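You operate a simulated robot arm through the tools that you are given. There is no shell and no other tool. Be economical: measure what you need, move in short steps, check, and stop when the job is done.

The job below is to be done with a simulated two-armed robot. You get a single attempt, and the scene is never put back.

TASK
Hold the cream tub on the work bench steady with one hand, lift the yellow padlock out of it with the other and set it down on the work bench.

It is judged by the outcome, as a careful person would: the job done as asked, and still so three seconds after it is handed in. It fails if anything else is knocked over, pushed out of place, dropped, spilled or broken.

THE ROBOT
Two 7-joint arms with two-finger parallel grippers on one trunk, on a base that drives. Base frame: it is fixed to the floor where the robot stands at the start and does not move with it; the origin is under the middle of the robot, x ahead of it, y to its left, z up; the surface under the hand at the start is at about z = 0.82. Readings come in m, degrees, newtons and seconds.
The left shoulder is at the start at [0.062, 0.197, 1.104], the right one opposite. With the tool pointing down near the work surface each hand reaches from about 0.3 to 0.72 m from the robot's upright axis, wherever it stands, measured 20 degrees to its own side. Places, roughly: cream tub (12x11x6 cm) [0.5, 0, 0.8]; work bench [0.6, 0.3, 0.8]. Payload 1.57 kg a hand.
The tool frame of a hand sits at the grasp point between the pads (the TCP): z along the fingers, y along the line on which they close. The tips reach 0.03 m beyond it. The gripper opens to 0.11 m. The fingers are 0.024 m wide and 0.012 m thick; the gripper's body (0.048 by 0.112 m) begins 0.078 m behind the TCP.
Orientation is that of the tool frame in the base frame, as a unit quaternion [x, y, z, w]. With the fingers straight down and closing along the base's y, the tool's x points along the base's -x, its y along +y and its z along -z.

THE INTERFACE
- The arms move only by the tool step_arm. It takes "left_deltas", "right_deltas" or both (then of equal length, played together; a hand with none holds still); each is one flat list of numbers, 7 for each row, row after row: the shift along the base's x, y, z in m, then the turn, a rotation vector about the base's x, y, z in degrees, then the closure, from 0 (fully open) to 1 (shut). In form: [tx, ty, tz, ax, ay, az, jaw, tx, ty, tz, ax, ay, az, jaw, ...]. A call has 1 to 12 rows; each row is the pose to reach, as a shift and turn from the pose commanded when the call began. Each row takes 0.2 s and may step no farther than 0.05 m and 8.6 degrees from the row before; otherwise, or with a gripper value out of range, the whole call is refused. Where a pose cannot be reached the arm comes as near as it can. A force on the tool above 40 N (or 10 N above the force at the start of the call, whichever is more), or a blocked arm, ends the call early, and 0.2 s more pass. The fingers move at their own pace (about 0.072 m/s each) and stop on an object; they squeeze with about 21 N. The grip force told is the motor's: it shows also when the fingers shut on nothing. Time passes only in rows, and 0.2 s behind the last, so rows that repeat a pose let the fingers close. The reply holds the time, the measured pose of the TCP, the force on the tool along the base axes, the opening and the grip force, in the units named above and with some noise, with the torque about the TCP (base axes, N m) and any sound that the robot's microphone picked up.
- Cameras (640 x 400 px; columns grow to the right, rows downward): "scene" is now at [0.1035, -0.002, 1.6813]; the picture's right is [0.01, -1.00, -0.00], its down [-0.83, -0.01, -0.56] and it looks along [0.56, 0.01, -0.83] (base axes); focal length 277 px, centre (320, 200). "left" rides on the left gripper at [0.07, -0.016, -0.141] in its tool frame; the picture's right is [0.23, 0.97, 0.00], its down [-0.85, 0.20, -0.48] and it looks along [-0.47, 0.11, 0.88] (tool axes); focal length 222 px, centre (320, 200). "right" rides on the right gripper at [0.07, 0.016, -0.141] in its tool frame; the picture's right is [-0.23, 0.97, 0.00], its down [-0.86, -0.20, -0.48] and it looks along [-0.47, -0.11, 0.88] (tool axes); focal length 222 px, centre (320, 200). There is no depth. A picture from a camera that has moved, and an enlarged one, comes with that camera's place and axes in the base frame and with its lens.
- camera(camera): a new picture of that camera. It takes no simulated time.
- raise_lower(by): slides the trunk up (or, below 0, down) by that many m; the arms and the scene camera ride with it, the base frame stays. It gives what a move gives, with no picture.
- steer(legs): drives the robot by 1 to 6 legs, each [ahead, left, turn to the left] in m, m and degrees, along the robot's own axes; the way and the turn of a leg run together, so that a leg with both is an arc; at most 1.5 m and 180 degrees a leg. The arms and the cameras ride along, it lands a little off, and it stops where it bumps. It gives what a move gives.
- pan_tilt(pan, tilt): turns the head with the scene camera to pan (to the left, within 86 degrees either way) and tilt (down, from -29 to 69), counted from straight ahead of the robot. It gives what a move gives.
- close_up(camera, box): a new picture of the part [left, top, right, bottom] of that camera's present view, enlarged. It takes no simulated time.
- finish_job(): hands the job in; it is judged then, once.

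Work in short steps. Places have to be worked out from the pictures, the camera data and where the tool is seen: move nearer, look again, correct. Check each grasp and each placing, and mend what went wrong. You have 120 turns and 92 pictures in all, those below and enlarged ones among them. Open the grippers and draw the arms clear of the work before you hand the job in, unless the task says otherwise; then end with one line.

The tools are called after "Request:" as a command line: name --argument value ..., lists and objects as JSON in quotes. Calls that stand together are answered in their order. step_arm: Moves the arms, as the interface text tells. Its arguments: {"type":"object","properties":{"left_deltas":{"type":"array"},"right_deltas":{"type":"array"}},"required":[]} The other tools are called the same way: raise_lower (by) slides the trunk up or down; steer (legs) drives the base; pan_tilt (pan, tilt) turns the head that bears the scene camera; camera (camera) takes a picture; close_up (camera, box) takes an enlarged picture of a part of a camera's view; finish_job () hands the job in.

At the start:

```text
clock: 0.0
left_tcp_pos: [0.5736, 0.1868, 1.1308]
left_tool_rot: [0.0, 1.0, 0.0, -0.002]
left_ft_force: [0.2, -0.1, 0.9]
left_moment: [-0.01, 0.01, -0.02]
left_gripper_width: 0.1098
left_finger_force: 0.1
right_tcp_pos: [0.3716, -0.2538, 1.1898]
right_tool_rot: [0.0, 1.0, 0.0, 0.0]
right_ft_force: [-0.2, 1.1, 0.5]
right_moment: [0.01, 0.01, -0.02]
right_gripper_width: 0.1102
right_finger_force: 0.1
trunk travel left (down, up): [-0.7, 0.29]
robot x, y, heading: [0.0014, 0.0017, 0.1]
head pan, tilt: [0.7, 56.0]
```

scene: 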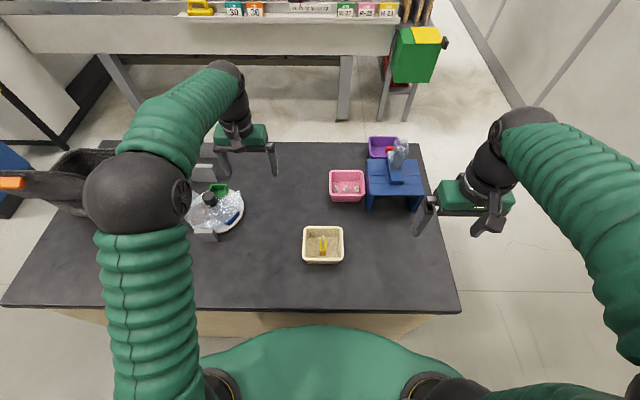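
right: 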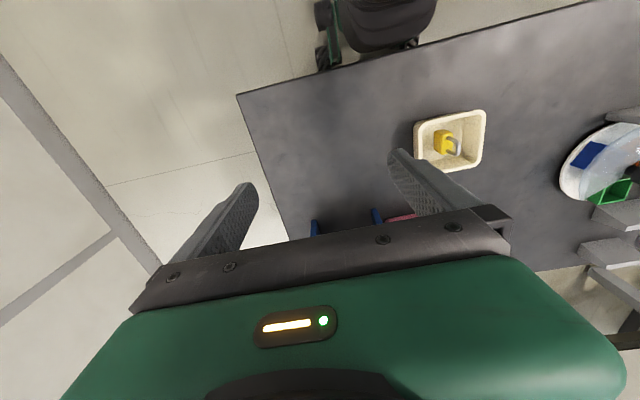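
left: 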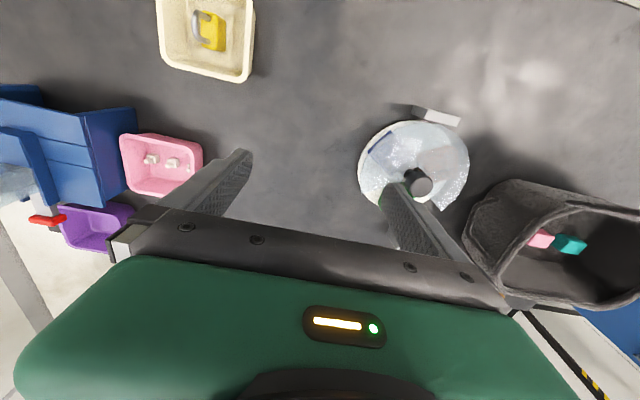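

The tub looks to sit near [0.49, 0, 0.82] with the padlock standing in it. I take enlarged views to place both more exactly.

Request:
close_up --camera "scene" --box '[280, 210, 360, 280]'

Request:
close_up --camera "right" --box '[390, 90, 510, 190]'

```text
5.71 times, centred on (320, 245) of scene
camera zoom: at [0.1035, -0.002, 1.6813], right [0.01, -1.0, 0.0], down [-0.83, -0.01, -0.56], along [0.56, 0.01, -0.83], focal length 1581 px, centre (320, -57)
```

zoom: 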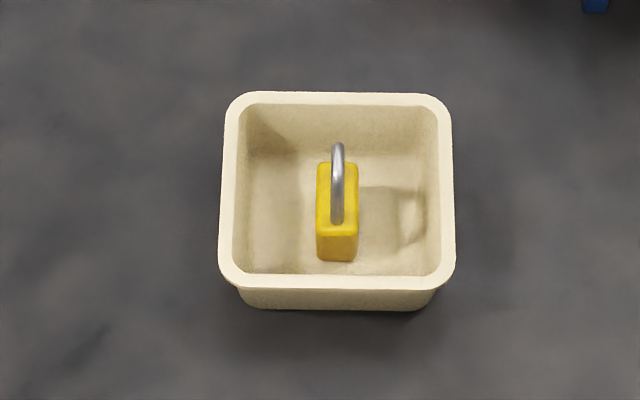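

```text
4.00 times, centred on (450, 140) of right
camera zoom: at [0.3013, -0.2362, 1.3305], right [0.23, 0.97, 0.0], down [0.86, -0.2, 0.48], along [0.47, -0.11, -0.88], focal length 888 px, centre (-200, 440)
```

zoom: 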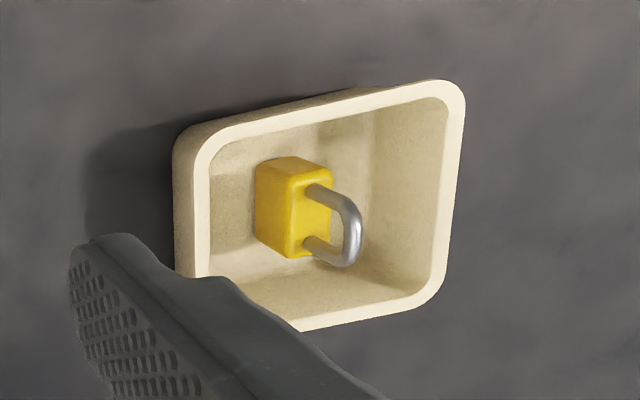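

The tub's rim spans about x 0.42–0.54 and y −0.07–0.06, with its top near z 0.88. The padlock stands near the middle with its shackle up, thin along y. My plan is for the left hand to pinch the left wall while leaning back towards the robot, which leaves room for a vertical right hand. First I move the left hand above the wall.

Request:
step_arm --left_deltas '[-0.02, -0.022, -0.022, 0, -5, 0, 0.5, -0.04, -0.044, -0.044, 0, -10, 0, 0.5, -0.06, -0.066, -0.066, 0, -15, 0, 0.5, -0.08, -0.088, -0.088, 0, -20, 0, 0.5, -0.1, -0.11, -0.11, 0, -25, 0, 0.5, -0.119, -0.131, -0.141, 0, -30, 0, 0.5, -0.119, -0.131, -0.161, 0, -30, 0, 0.5, -0.119, -0.131, -0.161, 0, -30, 0, 0.5]'

Request:
camera --camera "left"

Request:
camera --camera "scene"

Request:
camera --camera "right"

```text
clock: 1.5
left_tcp_pos: [0.4988, 0.1408, 1.0442]
left_tool_rot: [-0.143, 0.94, -0.033, 0.308]
left_ft_force: [0.1, 0.7, 0.3]
left_moment: [-0.03, -0.03, -0.07]
left_gripper_width: 0.055
left_finger_force: 0.0
right_tcp_pos: [0.3706, -0.2515, 1.1905]
right_tool_rot: [-0.001, 1.0, 0.0, 0.0]
right_ft_force: [-1.0, 0.0, 0.0]
right_moment: [-0.01, 0.03, -0.02]
right_gripper_width: 0.1102
right_finger_force: 0.1
trunk travel left (down, up): [-0.7, 0.29]
robot x, y, heading: [0.0005, 0.002, -0.2]
head pan, tilt: [0.7, 56.0]
stopped in row 7 (left hand): the arm was blocked; the commanded pose is now the measured one
```

```text
86 pictures are left
camera left: at [0.3663, 0.1009, 1.1228], right [-0.42, 0.87, -0.27], down [0.33, 0.43, 0.84], along [0.85, 0.26, -0.46], focal length 222 px, centre (320, 200)
```

left: 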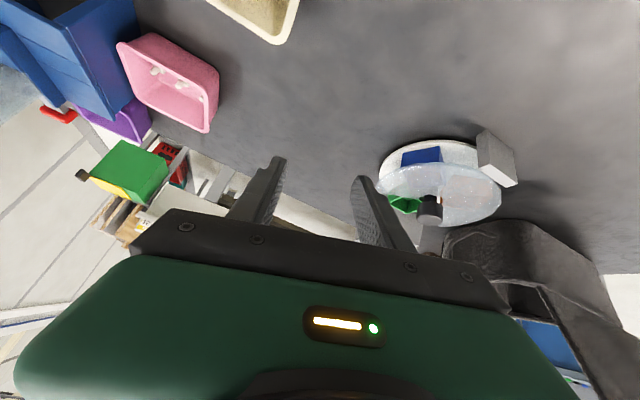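

```text
85 pictures are left
camera scene: at [0.1027, -0.0007, 1.6814], right [0.01, -1.0, 0.0], down [-0.83, -0.01, -0.56], along [0.56, 0.01, -0.83], focal length 277 px, centre (320, 200)
```

scene: 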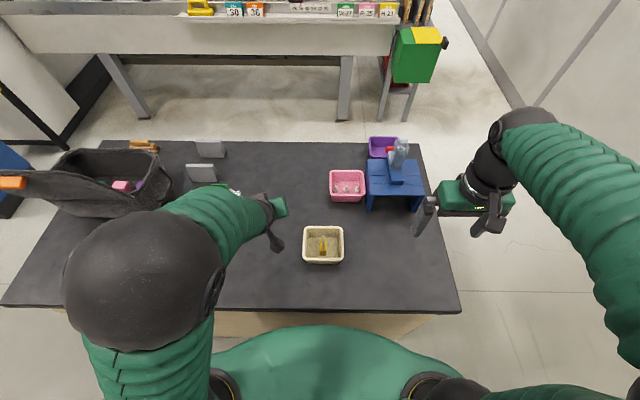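

```text
84 pictures are left
camera right: at [0.2996, -0.2346, 1.3313], right [0.23, 0.97, 0.0], down [0.85, -0.2, 0.48], along [0.47, -0.11, -0.88], focal length 222 px, centre (320, 200)
```

right: 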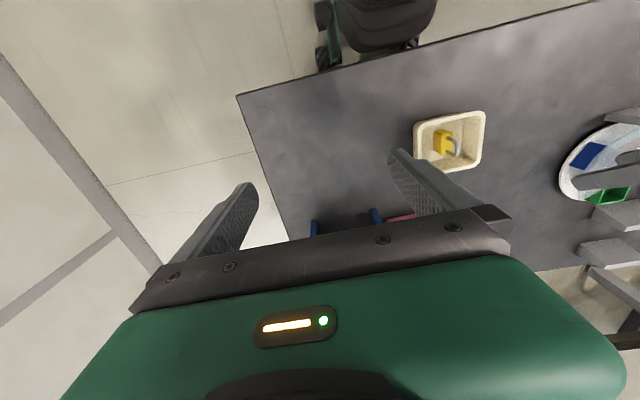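

The left arm was blocked, most likely folded too tightly against its limits, and its orientation slipped. I back the base off by 0.14 m to give both arms more room.

Request:
steer --legs '[[-0.14, 0, 0]]'

```text
clock: 2.8
left_tcp_pos: [0.3593, 0.1351, 1.0453]
left_tool_rot: [-0.141, 0.941, -0.033, 0.307]
left_ft_force: [0.1, 0.0, 0.0]
left_moment: [0.0, 0.01, -0.03]
left_gripper_width: 0.0549
left_finger_force: 0.0
right_tcp_pos: [0.2325, -0.2536, 1.1899]
right_tool_rot: [-0.001, 1.0, 0.001, -0.001]
right_ft_force: [0.7, -0.2, -0.6]
right_moment: [0.03, -0.01, -0.02]
right_gripper_width: 0.1101
right_finger_force: 0.1
trunk travel left (down, up): [-0.7, 0.29]
robot x, y, heading: [-0.1397, -0.0077, 0.3]
head pan, tilt: [0.7, 56.0]
```

Now I straighten the left hand's orientation to a 30° lean with no yaw and bring it over the tub's left wall.

Request:
step_arm --left_deltas '[0.02, -0.01, 0, 2, 1.5, -3.7, 0.5, 0.04, -0.02, 0, 4, 3, -7.4, 0.5, 0.06, -0.04, -0.01, 6, 4.5, -11, 0.5, 0.08, -0.06, -0.03, 7.9, 6.1, -14.7, 0.5, 0.096, -0.079, -0.055, 7.9, 6.1, -14.7, 0.5, 0.096, -0.079, -0.075, 7.9, 6.1, -14.7, 0.5, 0.096, -0.079, -0.075, 7.9, 6.1, -14.7, 0.5]'

Request:
camera --camera "left"

Request:
camera --camera "scene"

```text
clock: 4.4
left_tcp_pos: [0.4538, 0.0563, 0.9699]
left_tool_rot: [0.002, 0.965, -0.001, 0.261]
left_ft_force: [0.0, 0.5, 0.6]
left_moment: [0.0, -0.01, 0.03]
left_gripper_width: 0.0552
left_finger_force: 0.0
right_tcp_pos: [0.2279, -0.253, 1.1902]
right_tool_rot: [-0.001, 1.0, 0.001, 0.001]
right_ft_force: [0.3, 0.5, 0.1]
right_moment: [0.03, 0.03, 0.06]
right_gripper_width: 0.1101
right_finger_force: 0.1
trunk travel left (down, up): [-0.7, 0.29]
robot x, y, heading: [-0.1409, -0.0025, 0.1]
head pan, tilt: [0.7, 56.0]
```

```text
83 pictures are left
camera left: at [0.3223, 0.0404, 1.0581], right [-0.19, 0.97, -0.12], down [0.5, 0.2, 0.84], along [0.84, 0.1, -0.53], focal length 222 px, centre (320, 200)
```

left: 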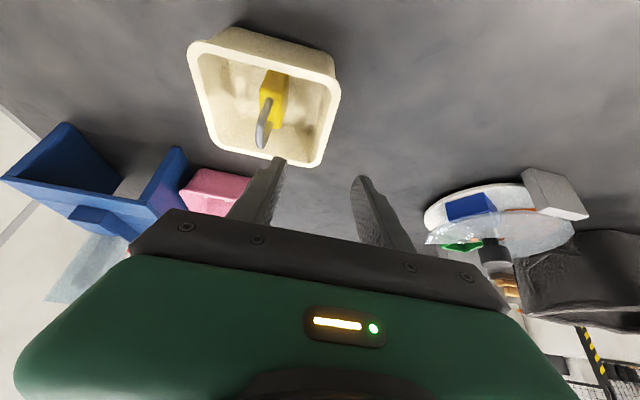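

```text
82 pictures are left
camera scene: at [-0.0373, -0.003, 1.6813], right [0.01, -1.0, 0.0], down [-0.83, -0.01, -0.56], along [0.56, 0.01, -0.83], focal length 277 px, centre (320, 200)
```

scene: 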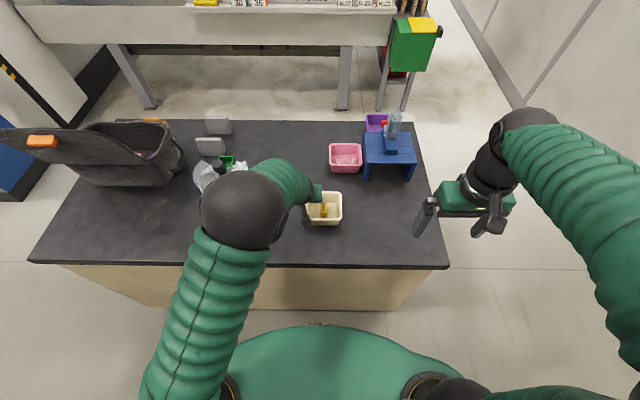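

The tilted pose was reached. The left wall's outer edge shows at y≈0.057, so I lower the left hand straight down with its fingers astride the wall, keeping the jaw at 0.055 m.

Request:
step_arm --left_deltas '[0, -0.003, -0.02, 0, 0, 0, 0.5, 0, -0.003, -0.04, 0, 0, 0, 0.5, 0, -0.003, -0.055, 0, 0, 0, 0.5, 0, -0.003, -0.065, 0, 0, 0, 0.5, 0, -0.003, -0.065, 0, 0, 0, 0.5]'

Request:
camera --camera "left"

Request:
close_up --camera "scene" --box '[280, 170, 360, 240]'

```text
clock: 5.6
left_tcp_pos: [0.4543, 0.053, 0.906]
left_tool_rot: [0.001, 0.966, -0.002, 0.259]
left_ft_force: [0.2, -0.4, -0.4]
left_moment: [-0.01, 0.02, 0.0]
left_gripper_width: 0.0548
left_finger_force: 0.0
right_tcp_pos: [0.2293, -0.254, 1.1901]
right_tool_rot: [-0.001, 1.0, 0.0, 0.001]
right_ft_force: [-0.3, -0.2, 0.3]
right_moment: [-0.02, -0.02, 0.04]
right_gripper_width: 0.11
right_finger_force: 0.1
trunk travel left (down, up): [-0.7, 0.29]
robot x, y, heading: [-0.1377, 0.001, -0.0]
head pan, tilt: [0.7, 56.0]
```

```text
81 pictures are left
camera left: at [0.3229, 0.0377, 0.9927], right [-0.19, 0.97, -0.12], down [0.5, 0.2, 0.84], along [0.84, 0.1, -0.53], focal length 222 px, centre (320, 200)
```

left: 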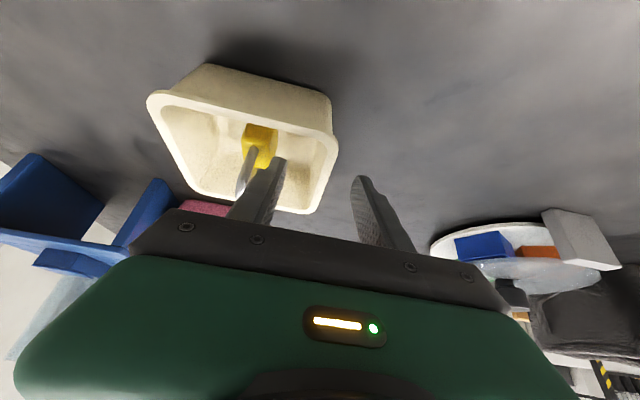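

```text
5.71 times, centred on (320, 205) of scene
camera zoom: at [-0.0369, -0.0036, 1.6813], right [0.01, -1.0, 0.0], down [-0.83, -0.01, -0.56], along [0.56, 0.01, -0.83], focal length 1581 px, centre (320, 171)
```

zoom: 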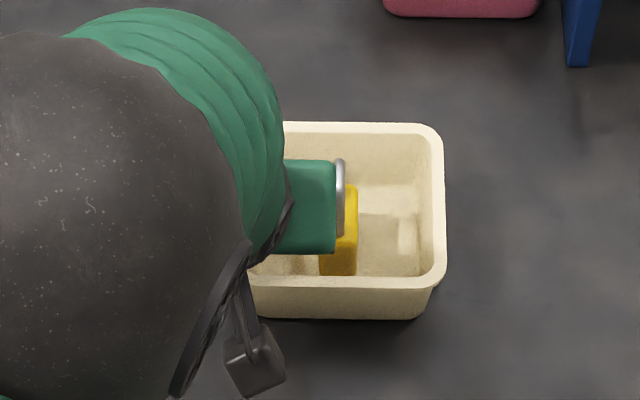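

The two views agree on the wall at y≈0.056 and the rim at z≈0.88, and the fingers straddle it. I go 15 mm lower and then close on the wall.

Request:
step_arm --left_deltas '[0, -0.001, -0.008, 0, 0, 0, 0.5, 0, -0.001, -0.015, 0, 0, 0, 0.5, 0, -0.001, -0.015, 0, 0, 0, 0.6, 0, -0.001, -0.015, 0, 0, 0, 0.7]'

Request:
camera --camera "left"

```text
clock: 6.6
left_tcp_pos: [0.4535, 0.0523, 0.8905]
left_tool_rot: [0.001, 0.966, -0.001, 0.26]
left_ft_force: [0.6, 0.3, -0.5]
left_moment: [0.01, 0.0, 0.02]
left_gripper_width: 0.0332
left_finger_force: 0.1
right_tcp_pos: [0.2298, -0.2549, 1.1913]
right_tool_rot: [-0.002, 1.0, 0.001, 0.001]
right_ft_force: [0.2, -0.4, 0.9]
right_moment: [0.02, 0.04, 0.01]
right_gripper_width: 0.11
right_finger_force: 0.0
trunk travel left (down, up): [-0.7, 0.29]
robot x, y, heading: [-0.1395, -0.0005, 0.0]
head pan, tilt: [0.7, 56.0]
```

```text
79 pictures are left
camera left: at [0.323, 0.0363, 0.9779], right [-0.19, 0.97, -0.12], down [0.5, 0.2, 0.84], along [0.84, 0.11, -0.53], focal length 222 px, centre (320, 200)
```

left: 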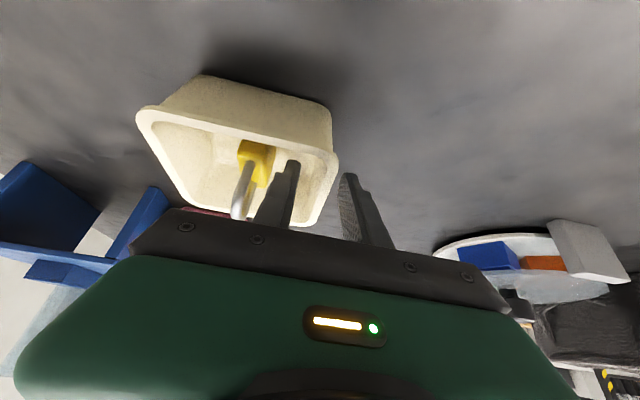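

The wall is between the fingers, nearly centred. I close them gradually.

Request:
step_arm --left_deltas '[0, 0, 0, 0, 0, 0, 0.76, 0, 0, 0, 0, 0, 0, 0.8, 0, 0, 0, 0, 0, 0, 0.84, 0, 0, 0, 0, 0, 0, 0.88, 0, 0, 0, 0, 0, 0, 0.88]'

Request:
camera --camera "left"

```text
clock: 7.8
left_tcp_pos: [0.4536, 0.0525, 0.8901]
left_tool_rot: [0.001, 0.966, -0.001, 0.26]
left_ft_force: [-0.4, 0.1, -0.4]
left_moment: [0.01, -0.02, 0.01]
left_gripper_width: 0.0132
left_finger_force: 0.1
right_tcp_pos: [0.2296, -0.2547, 1.1903]
right_tool_rot: [-0.001, 1.0, 0.001, 0.001]
right_ft_force: [-0.2, -0.2, 0.3]
right_moment: [0.0, 0.0, 0.01]
right_gripper_width: 0.1098
right_finger_force: 0.2
trunk travel left (down, up): [-0.7, 0.29]
robot x, y, heading: [-0.1399, -0.0013, -0.0]
head pan, tilt: [0.7, 56.0]
```

```text
78 pictures are left
camera left: at [0.3229, 0.0363, 0.978], right [-0.19, 0.97, -0.12], down [0.5, 0.2, 0.84], along [0.84, 0.11, -0.53], focal length 222 px, centre (320, 200)
```

left: 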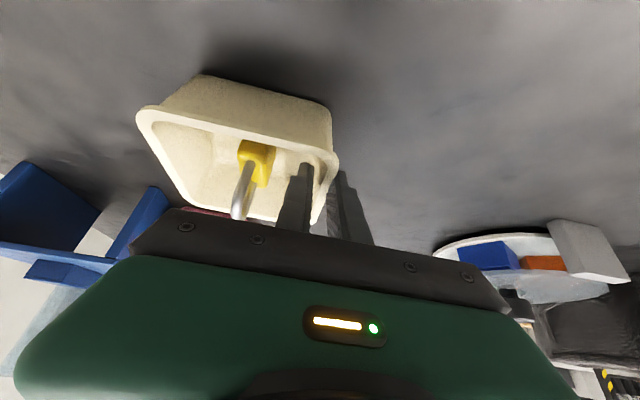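

The tub hasn't moved and the opening is 13 mm around it. I close the rest of the way onto the wall.

Request:
step_arm --left_deltas '[0, 0, 0, 0, 0, 0, 0.91, 0, 0, 0, 0, 0, 0, 0.94, 0, 0, 0, 0, 0, 0, 0.97, 0, 0, 0, 0, 0, 0, 0.97]'

Request:
camera --camera "left"

```text
clock: 8.8
left_tcp_pos: [0.4533, 0.0522, 0.8903]
left_tool_rot: [0.001, 0.966, -0.002, 0.26]
left_ft_force: [0.3, -0.9, 2.7]
left_moment: [-0.45, 0.14, 0.0]
left_gripper_width: 0.0047
left_finger_force: 20.3
right_tcp_pos: [0.2294, -0.2532, 1.1918]
right_tool_rot: [-0.001, 1.0, 0.001, 0.001]
right_ft_force: [-0.2, 0.7, 0.0]
right_moment: [0.02, 0.03, -0.02]
right_gripper_width: 0.1103
right_finger_force: 0.0
trunk travel left (down, up): [-0.7, 0.29]
robot x, y, heading: [-0.1396, 0.0006, 0.4]
head pan, tilt: [0.7, 56.0]
```

```text
77 pictures are left
camera left: at [0.3229, 0.0363, 0.9784], right [-0.19, 0.97, -0.12], down [0.5, 0.2, 0.84], along [0.84, 0.1, -0.53], focal length 222 px, centre (320, 200)
```

left: 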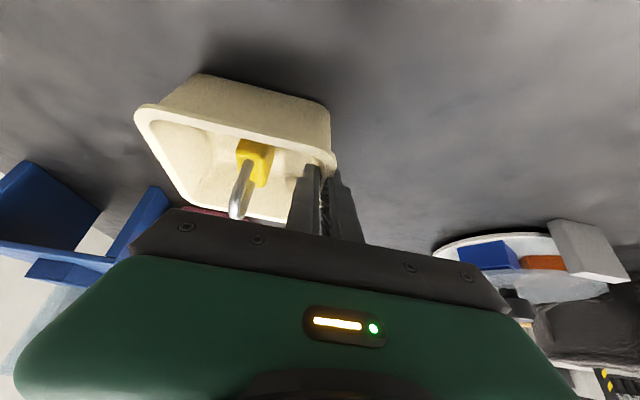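

The wall is gripped (4.7 mm between the pads, 20 N) and the tub shifted by about a millimetre at most. Next I bring the right hand, leaning 10° forward for clearance, to a waypoint right of the tub and check.

Request:
step_arm --right_deltas '[0.04, 0, -0.01, 0, 2, 0, 0.58, 0.08, 0, -0.02, 0, 4, 0, 0.58, 0.12, 0.01, -0.03, 0, 6, 0, 0.58, 0.16, 0.03, -0.04, 0, 8, 0, 0.58, 0.2, 0.05, -0.05, 0, 10, 0, 0.58, 0.23, 0.08, -0.07, 0, 10, 0, 0.58, 0.252, 0.11, -0.1, 0, 10, 0, 0.58, 0.252, 0.13, -0.13, 0, 10, 0, 0.58, 0.252, 0.14, -0.16, 0, 10, 0, 0.58, 0.252, 0.14, -0.16, 0, 10, 0, 0.58]'

Request:
camera --camera "right"

Request:
camera --camera "scene"

```text
clock: 11.0
left_tcp_pos: [0.4534, 0.0531, 0.8903]
left_tool_rot: [0.001, 0.966, 0.0, 0.26]
left_ft_force: [0.7, -0.3, 3.2]
left_moment: [-0.47, 0.03, 0.04]
left_gripper_width: 0.0046
left_finger_force: 21.0
right_tcp_pos: [0.4824, -0.1151, 1.0309]
right_tool_rot: [0.0, 0.996, 0.002, -0.086]
right_ft_force: [-0.3, -0.9, 0.5]
right_moment: [0.03, -0.01, 0.01]
right_gripper_width: 0.0463
right_finger_force: 0.0
trunk travel left (down, up): [-0.7, 0.29]
robot x, y, heading: [-0.1405, 0.0016, -0.1]
head pan, tilt: [0.7, 56.0]
```

```text
76 pictures are left
camera right: at [0.4365, -0.097, 1.1809], right [0.22, 0.97, -0.04], down [0.93, -0.2, 0.32], along [0.31, -0.11, -0.95], focal length 222 px, centre (320, 200)
```

right: 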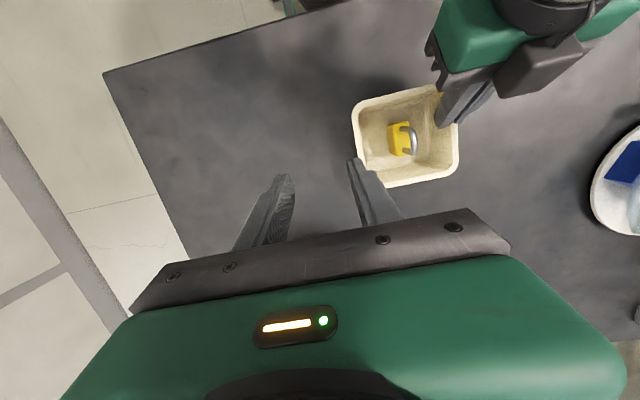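

```text
75 pictures are left
camera scene: at [-0.0356, -0.0027, 1.6812], right [0.01, -1.0, 0.0], down [-0.83, -0.01, -0.56], along [0.56, 0.01, -0.83], focal length 277 px, centre (320, 200)
```

scene: 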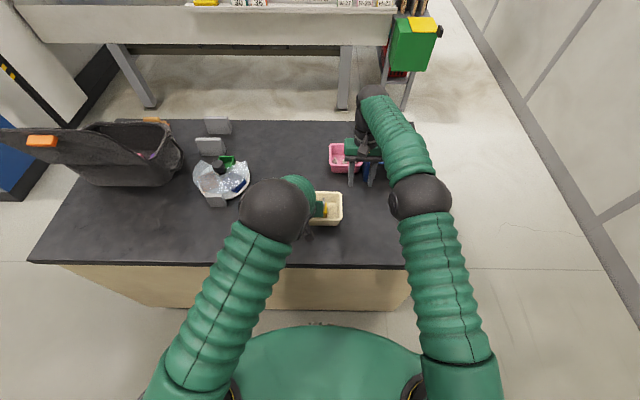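

Both hands are clear of each other. I enlarge the padlock in the right camera to place it.

Request:
close_up --camera "right" --box '[340, 70, 480, 195]'

```text
3.20 times, centred on (410, 132) of right
camera zoom: at [0.4365, -0.097, 1.1809], right [0.22, 0.97, -0.04], down [0.93, -0.2, 0.32], along [0.31, -0.11, -0.95], focal length 711 px, centre (32, 416)
```

zoom: 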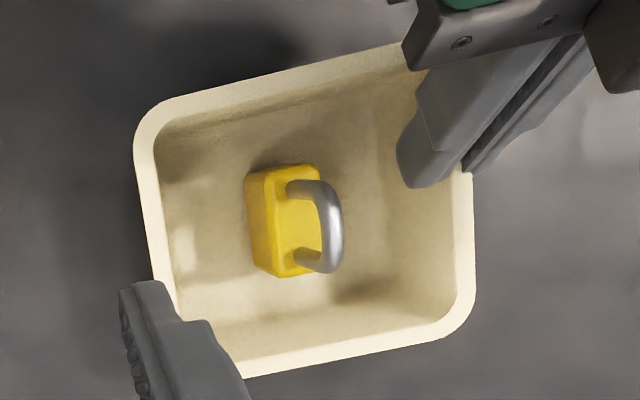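

The padlock body's centre comes out at [0.477, −0.005], its top at about 0.867 and the shackle top at about 0.909. I move above it and check.

Request:
step_arm --right_deltas '[-0.002, 0.04, -0.01, 0, 0, 0, 0.58, -0.004, 0.08, -0.02, 0, 0, 0, 0.58, -0.005, 0.11, -0.03, 0, 0, 0, 0.58, -0.005, 0.11, -0.05, 0, 0, 0, 0.58, -0.005, 0.11, -0.05, 0, 0, 0, 0.58]'

Request:
camera --camera "right"

Request:
camera --camera "left"

Request:
close_up --camera "scene" --box '[280, 150, 380, 240]'

```text
clock: 12.2
left_tcp_pos: [0.4543, 0.053, 0.8889]
left_tool_rot: [0.001, 0.966, -0.002, 0.26]
left_ft_force: [1.0, 0.9, 3.7]
left_moment: [-0.47, 0.09, 0.02]
left_gripper_width: 0.0046
left_finger_force: 20.8
right_tcp_pos: [0.475, -0.0066, 0.9807]
right_tool_rot: [-0.001, 0.996, 0.0, -0.086]
right_ft_force: [-0.6, 0.4, 0.1]
right_moment: [-0.01, 0.03, 0.02]
right_gripper_width: 0.0463
right_finger_force: 0.1
right hand out of reach, approached as far as the arm can: row 3
trunk travel left (down, up): [-0.7, 0.29]
robot x, y, heading: [-0.1392, -0.0019, -0.2]
head pan, tilt: [0.7, 56.0]
```

```text
73 pictures are left
camera right: at [0.4296, 0.0125, 1.1309], right [0.22, 0.97, -0.04], down [0.92, -0.2, 0.32], along [0.31, -0.11, -0.95], focal length 222 px, centre (320, 200)
```

right: 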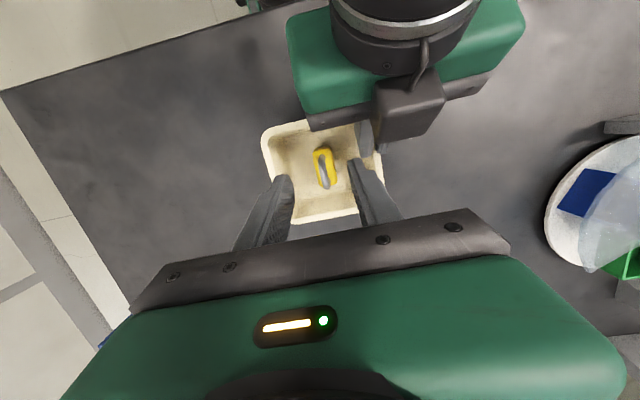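

```text
72 pictures are left
camera left: at [0.3228, 0.0374, 0.9781], right [-0.19, 0.97, -0.12], down [0.5, 0.2, 0.84], along [0.84, 0.1, -0.53], focal length 222 px, centre (320, 200)
```

left: 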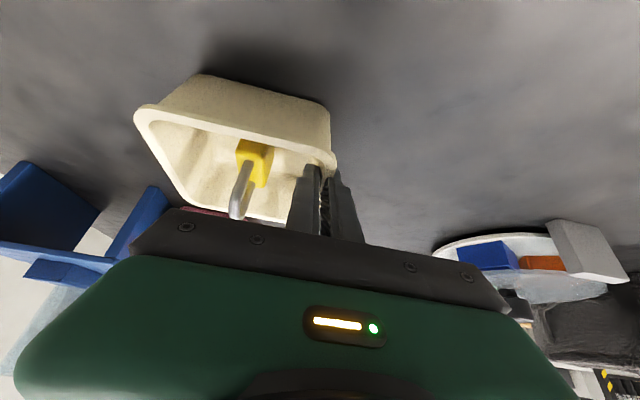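

```text
4.44 times, centred on (330, 195) of scene
camera zoom: at [-0.0357, -0.0019, 1.6812], right [0.01, -1.0, 0.0], down [-0.83, -0.01, -0.56], along [0.56, 0.01, -0.83], focal length 1230 px, centre (276, 222)
```

zoom: 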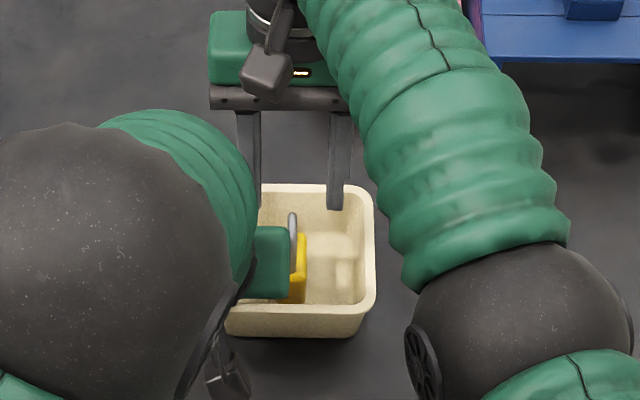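

The hand sits above the padlock. I enlarge the right camera's view to check that the padlock lies midway between the fingers.

Request:
close_up --camera "right" --box '[240, 110, 400, 230]'

```text
3.33 times, centred on (320, 170) of right
camera zoom: at [0.4296, 0.0125, 1.1309], right [0.22, 0.97, -0.04], down [0.92, -0.2, 0.32], along [0.31, -0.11, -0.95], focal length 740 px, centre (320, 300)
```

zoom: 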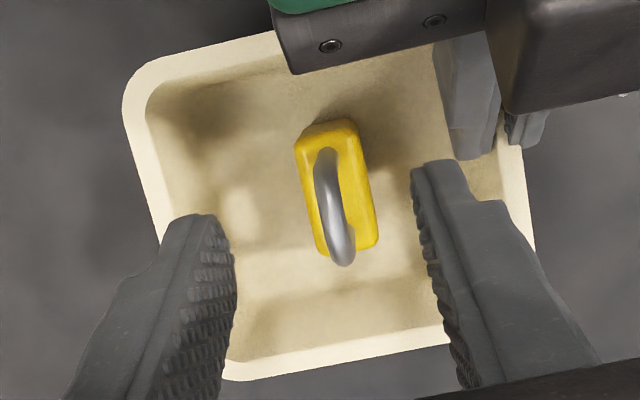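

The padlock centre measures about [0.476, −0.004], which is well centred. I narrow the opening to about 0.042 m and descend most of the way.

Request:
step_arm --right_deltas '[0.001, 0.001, -0.02, 0, 0, 0, 0.62, 0.001, 0.001, -0.04, 0, 0, 0, 0.62, 0.001, 0.001, -0.06, 0, 0, 0, 0.62, 0.001, 0.001, -0.075, 0, 0, 0, 0.62, 0.001, 0.001, -0.075, 0, 0, 0, 0.62]'

Request:
close_up --camera "right" --box '[240, 110, 400, 230]'

Request:
camera --camera "left"

```text
clock: 13.4
left_tcp_pos: [0.4546, 0.0525, 0.8899]
left_tool_rot: [0.001, 0.966, -0.002, 0.26]
left_ft_force: [0.7, 0.1, 3.7]
left_moment: [-0.44, 0.04, 0.04]
left_gripper_width: 0.0049
left_finger_force: 20.8
right_tcp_pos: [0.4715, -0.0038, 0.9064]
right_tool_rot: [-0.001, 0.996, 0.0, -0.086]
right_ft_force: [0.3, -0.3, 0.5]
right_moment: [0.06, 0.01, 0.03]
right_gripper_width: 0.0419
right_finger_force: 0.1
right hand out of reach, approached as far as the arm can: row 1, 2, 3, 4, 5
trunk travel left (down, up): [-0.7, 0.29]
robot x, y, heading: [-0.1403, 0.0021, 0.2]
head pan, tilt: [0.7, 56.0]
```

```text
3.33 times, centred on (320, 170) of right
camera zoom: at [0.425, 0.0135, 1.0564], right [0.22, 0.97, -0.04], down [0.93, -0.2, 0.32], along [0.31, -0.11, -0.95], focal length 740 px, centre (320, 300)
```

zoom: 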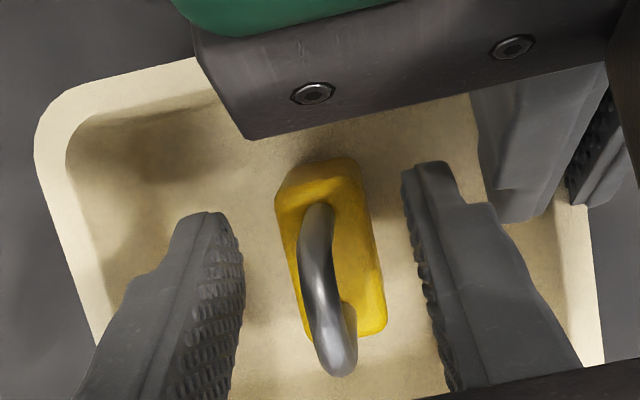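

```text
68 pictures are left
camera left: at [0.3228, 0.0374, 0.9781], right [-0.19, 0.97, -0.12], down [0.5, 0.2, 0.84], along [0.84, 0.1, -0.53], focal length 222 px, centre (320, 200)
```

left: 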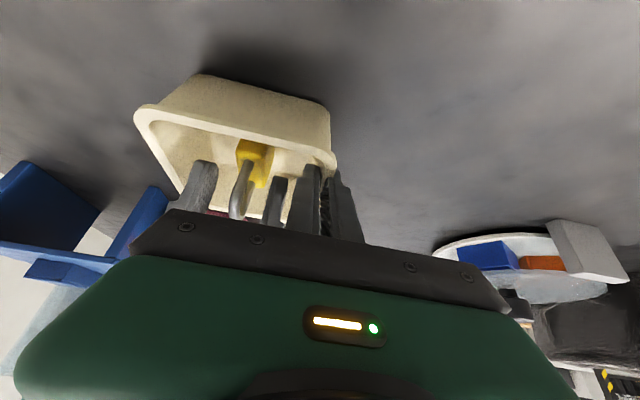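

The right hand is at the edge of its reach with this lean and fell 5 mm short in x. The alignment in y is good, so I take 5° off the lean to regain reach and go down to the grasp height.

Request:
step_arm --right_deltas '[0.001, -0.001, -0.01, 0, -3, 0, 0.62, 0.001, -0.001, -0.02, 0, -6, 0, 0.62, 0.001, -0.001, -0.033, 0, -6, 0, 0.62, 0.001, -0.001, -0.033, 0, -6, 0, 0.62]'

Request:
camera --camera "right"

Request:
camera --camera "left"

```text
clock: 14.4
left_tcp_pos: [0.4535, 0.0536, 0.89]
left_tool_rot: [0.001, 0.966, -0.001, 0.26]
left_ft_force: [-0.1, -0.2, 3.9]
left_moment: [-0.46, -0.02, 0.06]
left_gripper_width: 0.0045
left_finger_force: 21.4
right_tcp_pos: [0.4871, 0.0002, 0.8705]
right_tool_rot: [-0.001, 0.999, 0.0, -0.035]
right_ft_force: [0.7, 0.5, 0.4]
right_moment: [-0.01, 0.02, -0.01]
right_gripper_width: 0.0419
right_finger_force: 0.0
right hand out of reach, approached as far as the arm can: row 1, 2, 3, 4
trunk travel left (down, up): [-0.7, 0.29]
robot x, y, heading: [-0.141, -0.0006, 0.3]
head pan, tilt: [0.7, 56.0]
```

```text
67 pictures are left
camera right: at [0.4271, 0.0181, 1.0153], right [0.23, 0.97, -0.02], down [0.89, -0.2, 0.42], along [0.4, -0.11, -0.91], focal length 222 px, centre (320, 200)
```

right: 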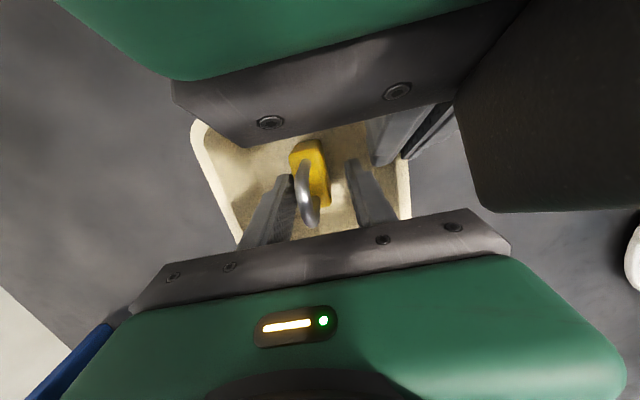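

```text
66 pictures are left
camera left: at [0.3228, 0.0374, 0.9781], right [-0.19, 0.97, -0.12], down [0.5, 0.2, 0.84], along [0.84, 0.1, -0.53], focal length 222 px, centre (320, 200)
```

left: 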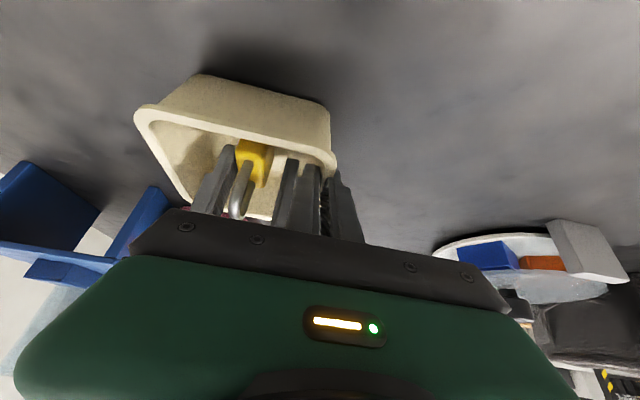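

The hand is now at x 0.487, y 0.000, so it overshot by about 1 cm in x and 4 mm in y. I correct both.

Request:
step_arm --right_deltas '[-0.004, -0.002, 0, 0, 0, 0, 0.62, -0.008, -0.004, 0, 0, 0, 0, 0.62, -0.008, -0.004, 0, 0, 0, 0, 0.62]'

Request:
close_up --camera "right" --box '[230, 110, 430, 260]'

```text
clock: 15.2
left_tcp_pos: [0.4532, 0.0539, 0.8903]
left_tool_rot: [0.001, 0.966, -0.002, 0.259]
left_ft_force: [-0.1, 0.7, 4.0]
left_moment: [-0.46, -0.02, 0.04]
left_gripper_width: 0.0047
left_finger_force: 21.1
right_tcp_pos: [0.4879, -0.0021, 0.8692]
right_tool_rot: [-0.001, 0.999, 0.0, -0.035]
right_ft_force: [0.4, 0.3, -1.1]
right_moment: [0.0, 0.0, -0.03]
right_gripper_width: 0.0419
right_finger_force: 0.1
right hand out of reach, approached as far as the arm can: row 1, 2, 3
trunk travel left (down, up): [-0.7, 0.29]
robot x, y, heading: [-0.1407, 0.0012, 0.2]
head pan, tilt: [0.7, 56.0]
```

```text
2.67 times, centred on (330, 185) of right
camera zoom: at [0.4274, 0.0163, 1.0138], right [0.23, 0.97, -0.02], down [0.89, -0.2, 0.42], along [0.4, -0.11, -0.91], focal length 592 px, centre (293, 240)
```

zoom: 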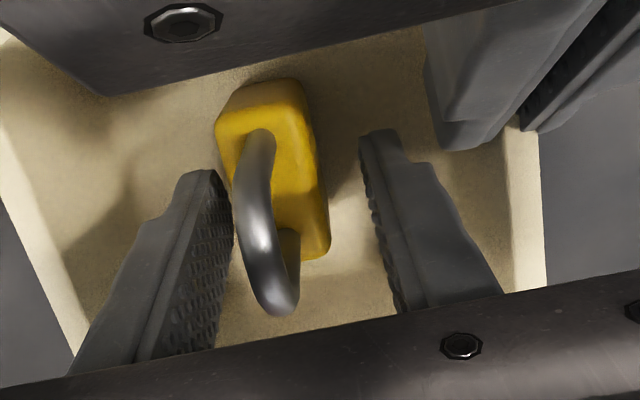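

The padlock lies about 4–5 mm off centre towards −y. I shift y and put back 3° of the lean, which should also bring x to about 0.48.

Request:
step_arm --right_deltas '[0, -0.002, 0, 0, 1.5, 0, 0.62, 0, -0.004, 0, 0, 3, 0, 0.62, 0, -0.004, 0, 0, 3, 0, 0.62]'

Request:
close_up --camera "right" --box '[230, 110, 430, 260]'

```text
clock: 16.0
left_tcp_pos: [0.4539, 0.0534, 0.8902]
left_tool_rot: [0.001, 0.966, -0.001, 0.259]
left_ft_force: [0.6, -0.2, 3.5]
left_moment: [-0.46, -0.01, 0.01]
left_gripper_width: 0.0046
left_finger_force: 20.9
right_tcp_pos: [0.4792, -0.0091, 0.87]
right_tool_rot: [-0.001, 0.998, 0.002, -0.06]
right_ft_force: [0.1, 1.0, 0.2]
right_moment: [0.02, -0.01, 0.01]
right_gripper_width: 0.042
right_finger_force: 0.0
right hand out of reach, approached as far as the arm can: row 1, 2, 3
trunk travel left (down, up): [-0.7, 0.29]
robot x, y, heading: [-0.1407, -0.0013, 0.1]
head pan, tilt: [0.7, 56.0]
```

```text
2.67 times, centred on (330, 185) of right
camera zoom: at [0.4262, 0.0092, 1.0173], right [0.22, 0.97, -0.03], down [0.91, -0.2, 0.37], along [0.36, -0.11, -0.93], focal length 592 px, centre (293, 240)
```

zoom: 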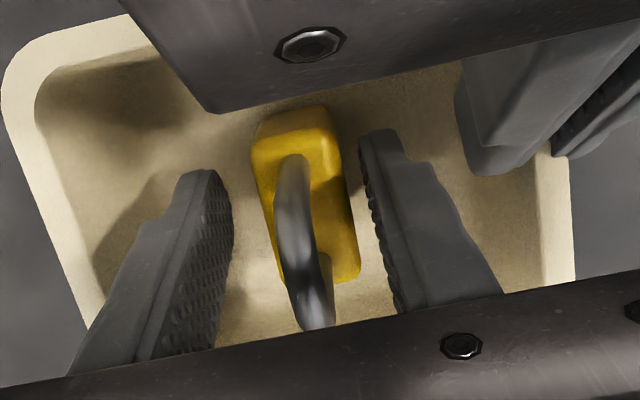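

Now the padlock lies centred between the fingers at grasp height. I close the right gripper gently.

Request:
step_arm --right_deltas '[0, 0, 0, 0, 0, 0, 0.7, 0, 0, 0, 0, 0, 0, 0.76, 0, 0, 0, 0, 0, 0, 0.82, 0, 0, 0, 0, 0, 0, 0.9, 0, 0, 0, 0, 0, 0, 0.95, 0, 0, 0, 0, 0, 0, 0.95]'

Request:
close_up --camera "right" --box '[230, 110, 430, 260]'

Request:
camera --camera "left"

```text
clock: 17.4
left_tcp_pos: [0.4531, 0.0531, 0.8893]
left_tool_rot: [0.002, 0.966, -0.003, 0.26]
left_ft_force: [0.8, 0.4, 2.3]
left_moment: [-0.49, -0.02, 0.01]
left_gripper_width: 0.0045
left_finger_force: 21.9
right_tcp_pos: [0.4788, -0.0093, 0.869]
right_tool_rot: [-0.001, 0.998, -0.001, -0.06]
right_ft_force: [-0.2, -0.5, 0.1]
right_moment: [0.01, 0.02, 0.0]
right_gripper_width: 0.0233
right_finger_force: 20.5
trunk travel left (down, up): [-0.7, 0.29]
robot x, y, heading: [-0.1401, -0.0012, -0.3]
head pan, tilt: [0.7, 56.0]
```

```text
2.67 times, centred on (330, 185) of right
camera zoom: at [0.4261, 0.0093, 1.0172], right [0.22, 0.97, -0.03], down [0.91, -0.2, 0.37], along [0.36, -0.11, -0.93], focal length 592 px, centre (293, 240)
```

zoom: 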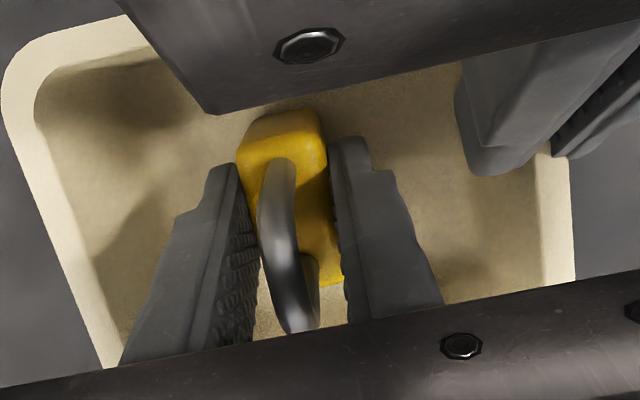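

```text
62 pictures are left
camera left: at [0.3228, 0.0373, 0.9781], right [-0.19, 0.97, -0.12], down [0.5, 0.2, 0.84], along [0.84, 0.1, -0.53], focal length 222 px, centre (320, 200)
```

left: 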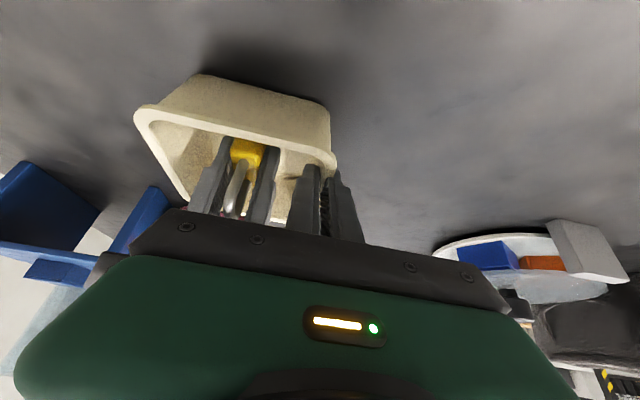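

The padlock is gripped at 23 mm with 20 N. I lift it straight up with the left hand still holding the tub.

Request:
step_arm --right_deltas '[0, 0, 0.012, 0, 0, 0, 0.95, 0, 0, 0.03, 0, 0, 0, 0.95, 0, 0, 0.05, 0, 0, 0, 0.95, 0, 0, 0.075, 0, 0, 0, 0.95, 0, 0, 0.1, 0, 0, 0, 0.95, 0, 0, 0.11, 0, 0, 0, 0.95]'

Request:
camera --camera "right"

Request:
camera --camera "left"

Request:
camera --camera "scene"

```text
clock: 18.8
left_tcp_pos: [0.452, 0.0519, 0.8898]
left_tool_rot: [0.001, 0.966, -0.002, 0.259]
left_ft_force: [-0.2, 0.7, 5.1]
left_moment: [-0.49, -0.05, 0.01]
left_gripper_width: 0.0046
left_finger_force: 21.0
right_tcp_pos: [0.4845, -0.0075, 0.9799]
right_tool_rot: [0.0, 0.998, 0.0, -0.063]
right_ft_force: [-0.8, 0.2, -0.4]
right_moment: [0.0, 0.02, -0.04]
right_gripper_width: 0.0236
right_finger_force: 20.8
right hand out of reach, approached as far as the arm can: row 3, 4, 5, 6
trunk travel left (down, up): [-0.7, 0.29]
robot x, y, heading: [-0.1422, 0.0002, 0.2]
head pan, tilt: [0.7, 56.0]
```

```text
61 pictures are left
camera right: at [0.4314, 0.0098, 1.1286], right [0.22, 0.97, -0.03], down [0.91, -0.2, 0.37], along [0.35, -0.11, -0.93], focal length 222 px, centre (320, 200)
```

right: 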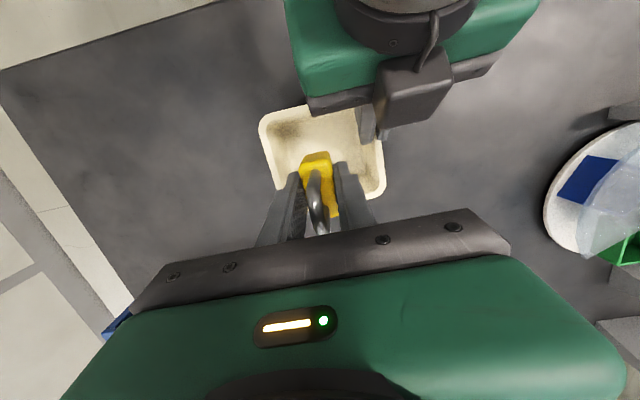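

```text
60 pictures are left
camera left: at [0.3228, 0.0373, 0.9781], right [-0.19, 0.97, -0.12], down [0.5, 0.2, 0.84], along [0.84, 0.1, -0.53], focal length 222 px, centre (320, 200)
```

left: 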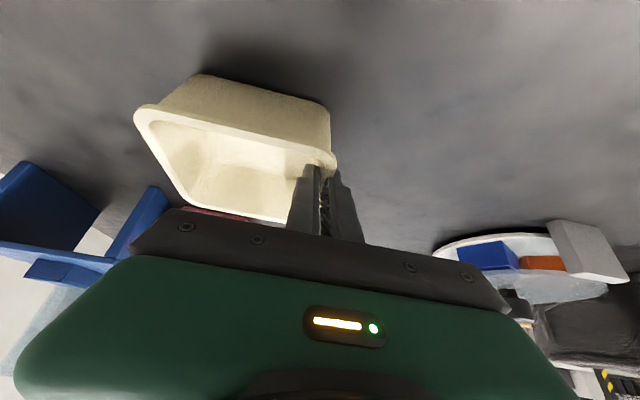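

```text
59 pictures are left
camera scene: at [-0.0357, -0.002, 1.6812], right [0.01, -1.0, 0.0], down [-0.83, -0.01, -0.56], along [0.56, 0.01, -0.83], focal length 277 px, centre (320, 200)
```

scene: 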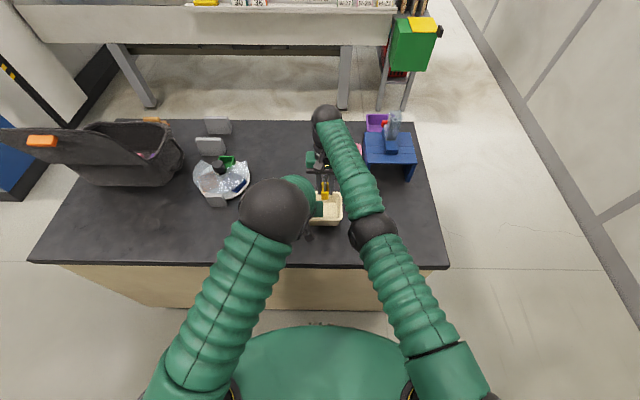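

The padlock is out, and the tub stays put under the left hand. I carry it right to a clear patch near [0.47, −0.18].

Request:
step_arm --right_deltas '[0, -0.03, 0, 0, 0, 0, 0.95, -0.005, -0.07, 0, 0, 0, 0, 0.95, -0.01, -0.11, 0, 0, 0, 0, 0.95, -0.015, -0.15, 0, 0, 0, 0, 0.95, -0.015, -0.175, 0, 0, 0, 0, 0.95, -0.015, -0.175, -0.03, 0, 0, 0, 0.95, -0.015, -0.175, -0.06, 0, 0, 0, 0.95, -0.015, -0.175, -0.06, 0, 0, 0, 0.95]'

Request:
camera --camera "scene"

Request:
camera --camera "right"

```text
clock: 20.6
left_tcp_pos: [0.4545, 0.0522, 0.8901]
left_tool_rot: [0.001, 0.966, -0.001, 0.26]
left_ft_force: [-0.1, 1.2, 4.4]
left_moment: [-0.44, 0.13, -0.01]
left_gripper_width: 0.0042
left_finger_force: 20.9
right_tcp_pos: [0.5126, -0.1851, 0.917]
right_tool_rot: [-0.001, 0.998, 0.001, -0.062]
right_ft_force: [-0.7, -0.5, -0.9]
right_moment: [0.0, -0.02, -0.02]
right_gripper_width: 0.0232
right_finger_force: 21.1
right hand out of reach, approached as far as the arm can: row 1, 2, 3, 4, 5, 6, 7, 8
trunk travel left (down, up): [-0.7, 0.29]
robot x, y, heading: [-0.1404, 0.0005, 0.1]
head pan, tilt: [0.7, 56.0]
```

```text
58 pictures are left
camera scene: at [-0.0356, -0.0028, 1.6812], right [0.01, -1.0, 0.0], down [-0.83, -0.01, -0.56], along [0.56, 0.01, -0.83], focal length 277 px, centre (320, 200)
```

scene: 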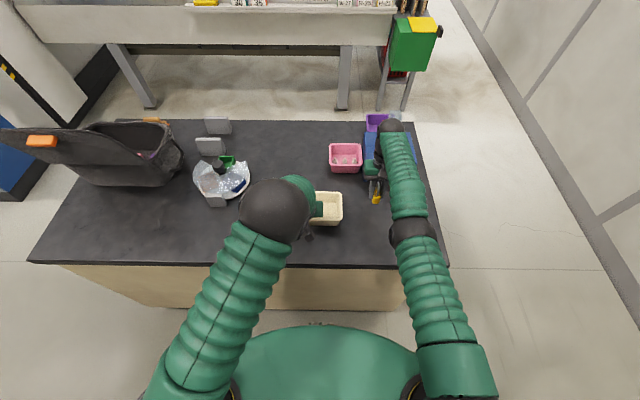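

```text
57 pictures are left
camera right: at [0.4598, -0.1671, 1.0652], right [0.22, 0.97, -0.03], down [0.91, -0.2, 0.37], along [0.36, -0.11, -0.93], focal length 222 px, centre (320, 200)
```

right: 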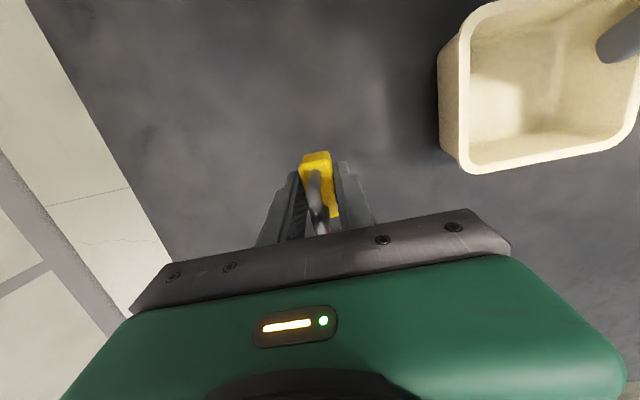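

The padlock hangs over clear bench at [0.51, −0.185]. I draw it a bit nearer to stay away from the blue stand, and lower it in small steps.

Request:
step_arm --right_deltas '[-0.02, 0, 0, 0, 0, 0, 0.95, -0.04, 0, -0.01, 0, 0, 0, 0.95, -0.04, 0, -0.02, 0, 0, 0, 0.95, -0.04, 0, -0.03, 0, 0, 0, 0.95, -0.04, 0, -0.037, 0, 0, 0, 0.95, -0.04, 0, -0.037, 0, 0, 0, 0.95]'

Request:
camera --camera "right"

Request:
close_up --camera "scene" --box '[320, 140, 440, 240]'

```text
clock: 22.0
left_tcp_pos: [0.4525, 0.0519, 0.8896]
left_tool_rot: [0.002, 0.966, -0.001, 0.259]
left_ft_force: [0.0, -0.6, 4.2]
left_moment: [-0.45, 0.0, -0.01]
left_gripper_width: 0.0047
left_finger_force: 21.1
right_tcp_pos: [0.5086, -0.1855, 0.8803]
right_tool_rot: [0.0, 0.998, 0.001, -0.062]
right_ft_force: [0.0, 0.7, -0.2]
right_moment: [-0.01, 0.02, -0.01]
right_gripper_width: 0.0233
right_finger_force: 21.2
right hand out of reach, approached as far as the arm can: row 1, 2, 3, 4, 5, 6
trunk travel left (down, up): [-0.7, 0.29]
robot x, y, heading: [-0.1431, -0.0011, 0.2]
head pan, tilt: [0.7, 56.0]
```

```text
56 pictures are left
camera right: at [0.456, -0.1678, 1.0283], right [0.22, 0.97, -0.03], down [0.91, -0.2, 0.37], along [0.35, -0.11, -0.93], focal length 222 px, centre (320, 200)
```

right: 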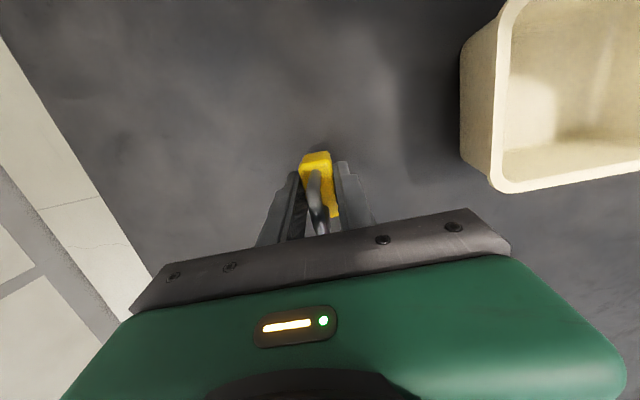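

```text
4.00 times, centred on (380, 190) of scene
camera zoom: at [-0.0355, -0.003, 1.6812], right [0.01, -1.0, 0.0], down [-0.83, -0.01, -0.56], along [0.56, 0.01, -0.83], focal length 1107 px, centre (80, 240)
```

zoom: 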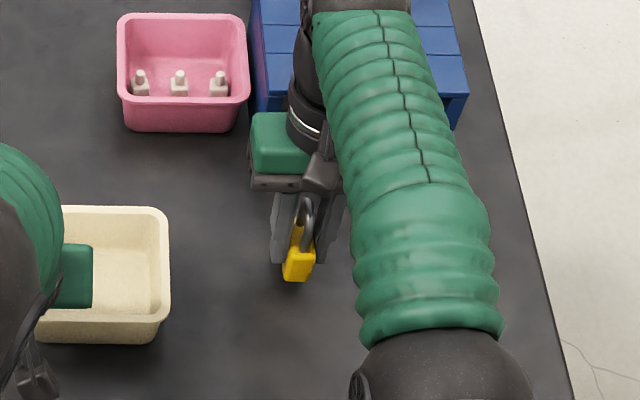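

The padlock is about 1–2 cm above the bench with clear surroundings. I lower it in millimetre steps, watching the force.

Request:
step_arm --right_deltas '[0, 0, -0.004, 0, 0, 0, 0.95, 0, 0, -0.008, 0, 0, 0, 0.95, 0, 0, -0.012, 0, 0, 0, 0.95, 0, 0, -0.012, 0, 0, 0, 0.95]'

Request:
close_up --camera "scene" --box '[370, 180, 410, 220]'

```text
clock: 23.0
left_tcp_pos: [0.4537, 0.0515, 0.8912]
left_tool_rot: [0.0, 0.966, -0.001, 0.26]
left_ft_force: [0.6, 0.3, 3.3]
left_moment: [-0.48, 0.01, 0.01]
left_gripper_width: 0.0044
left_finger_force: 20.6
right_tcp_pos: [0.5103, -0.1855, 0.8679]
right_tool_rot: [0.0, 0.998, 0.0, -0.06]
right_ft_force: [0.3, 0.8, -1.4]
right_moment: [-0.02, -0.02, 0.03]
right_gripper_width: 0.0235
right_finger_force: 21.0
trunk travel left (down, up): [-0.7, 0.29]
robot x, y, heading: [-0.1407, -0.0004, -0.1]
head pan, tilt: [0.7, 56.0]
```

```text
10.00 times, centred on (390, 200) of scene
camera zoom: at [-0.0355, -0.0031, 1.6812], right [0.01, -1.0, 0.0], down [-0.83, -0.01, -0.56], along [0.56, 0.01, -0.83], focal length 2766 px, centre (-380, 200)
```

zoom: 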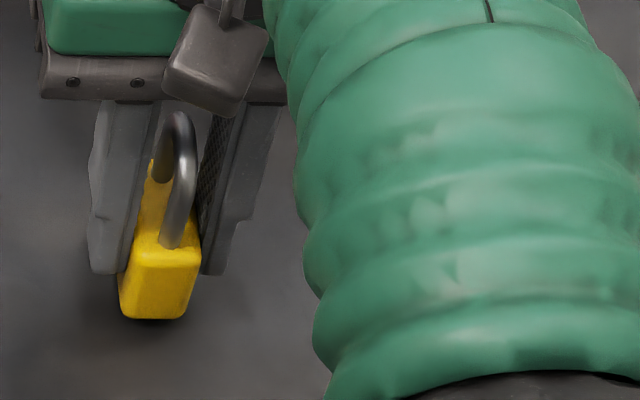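

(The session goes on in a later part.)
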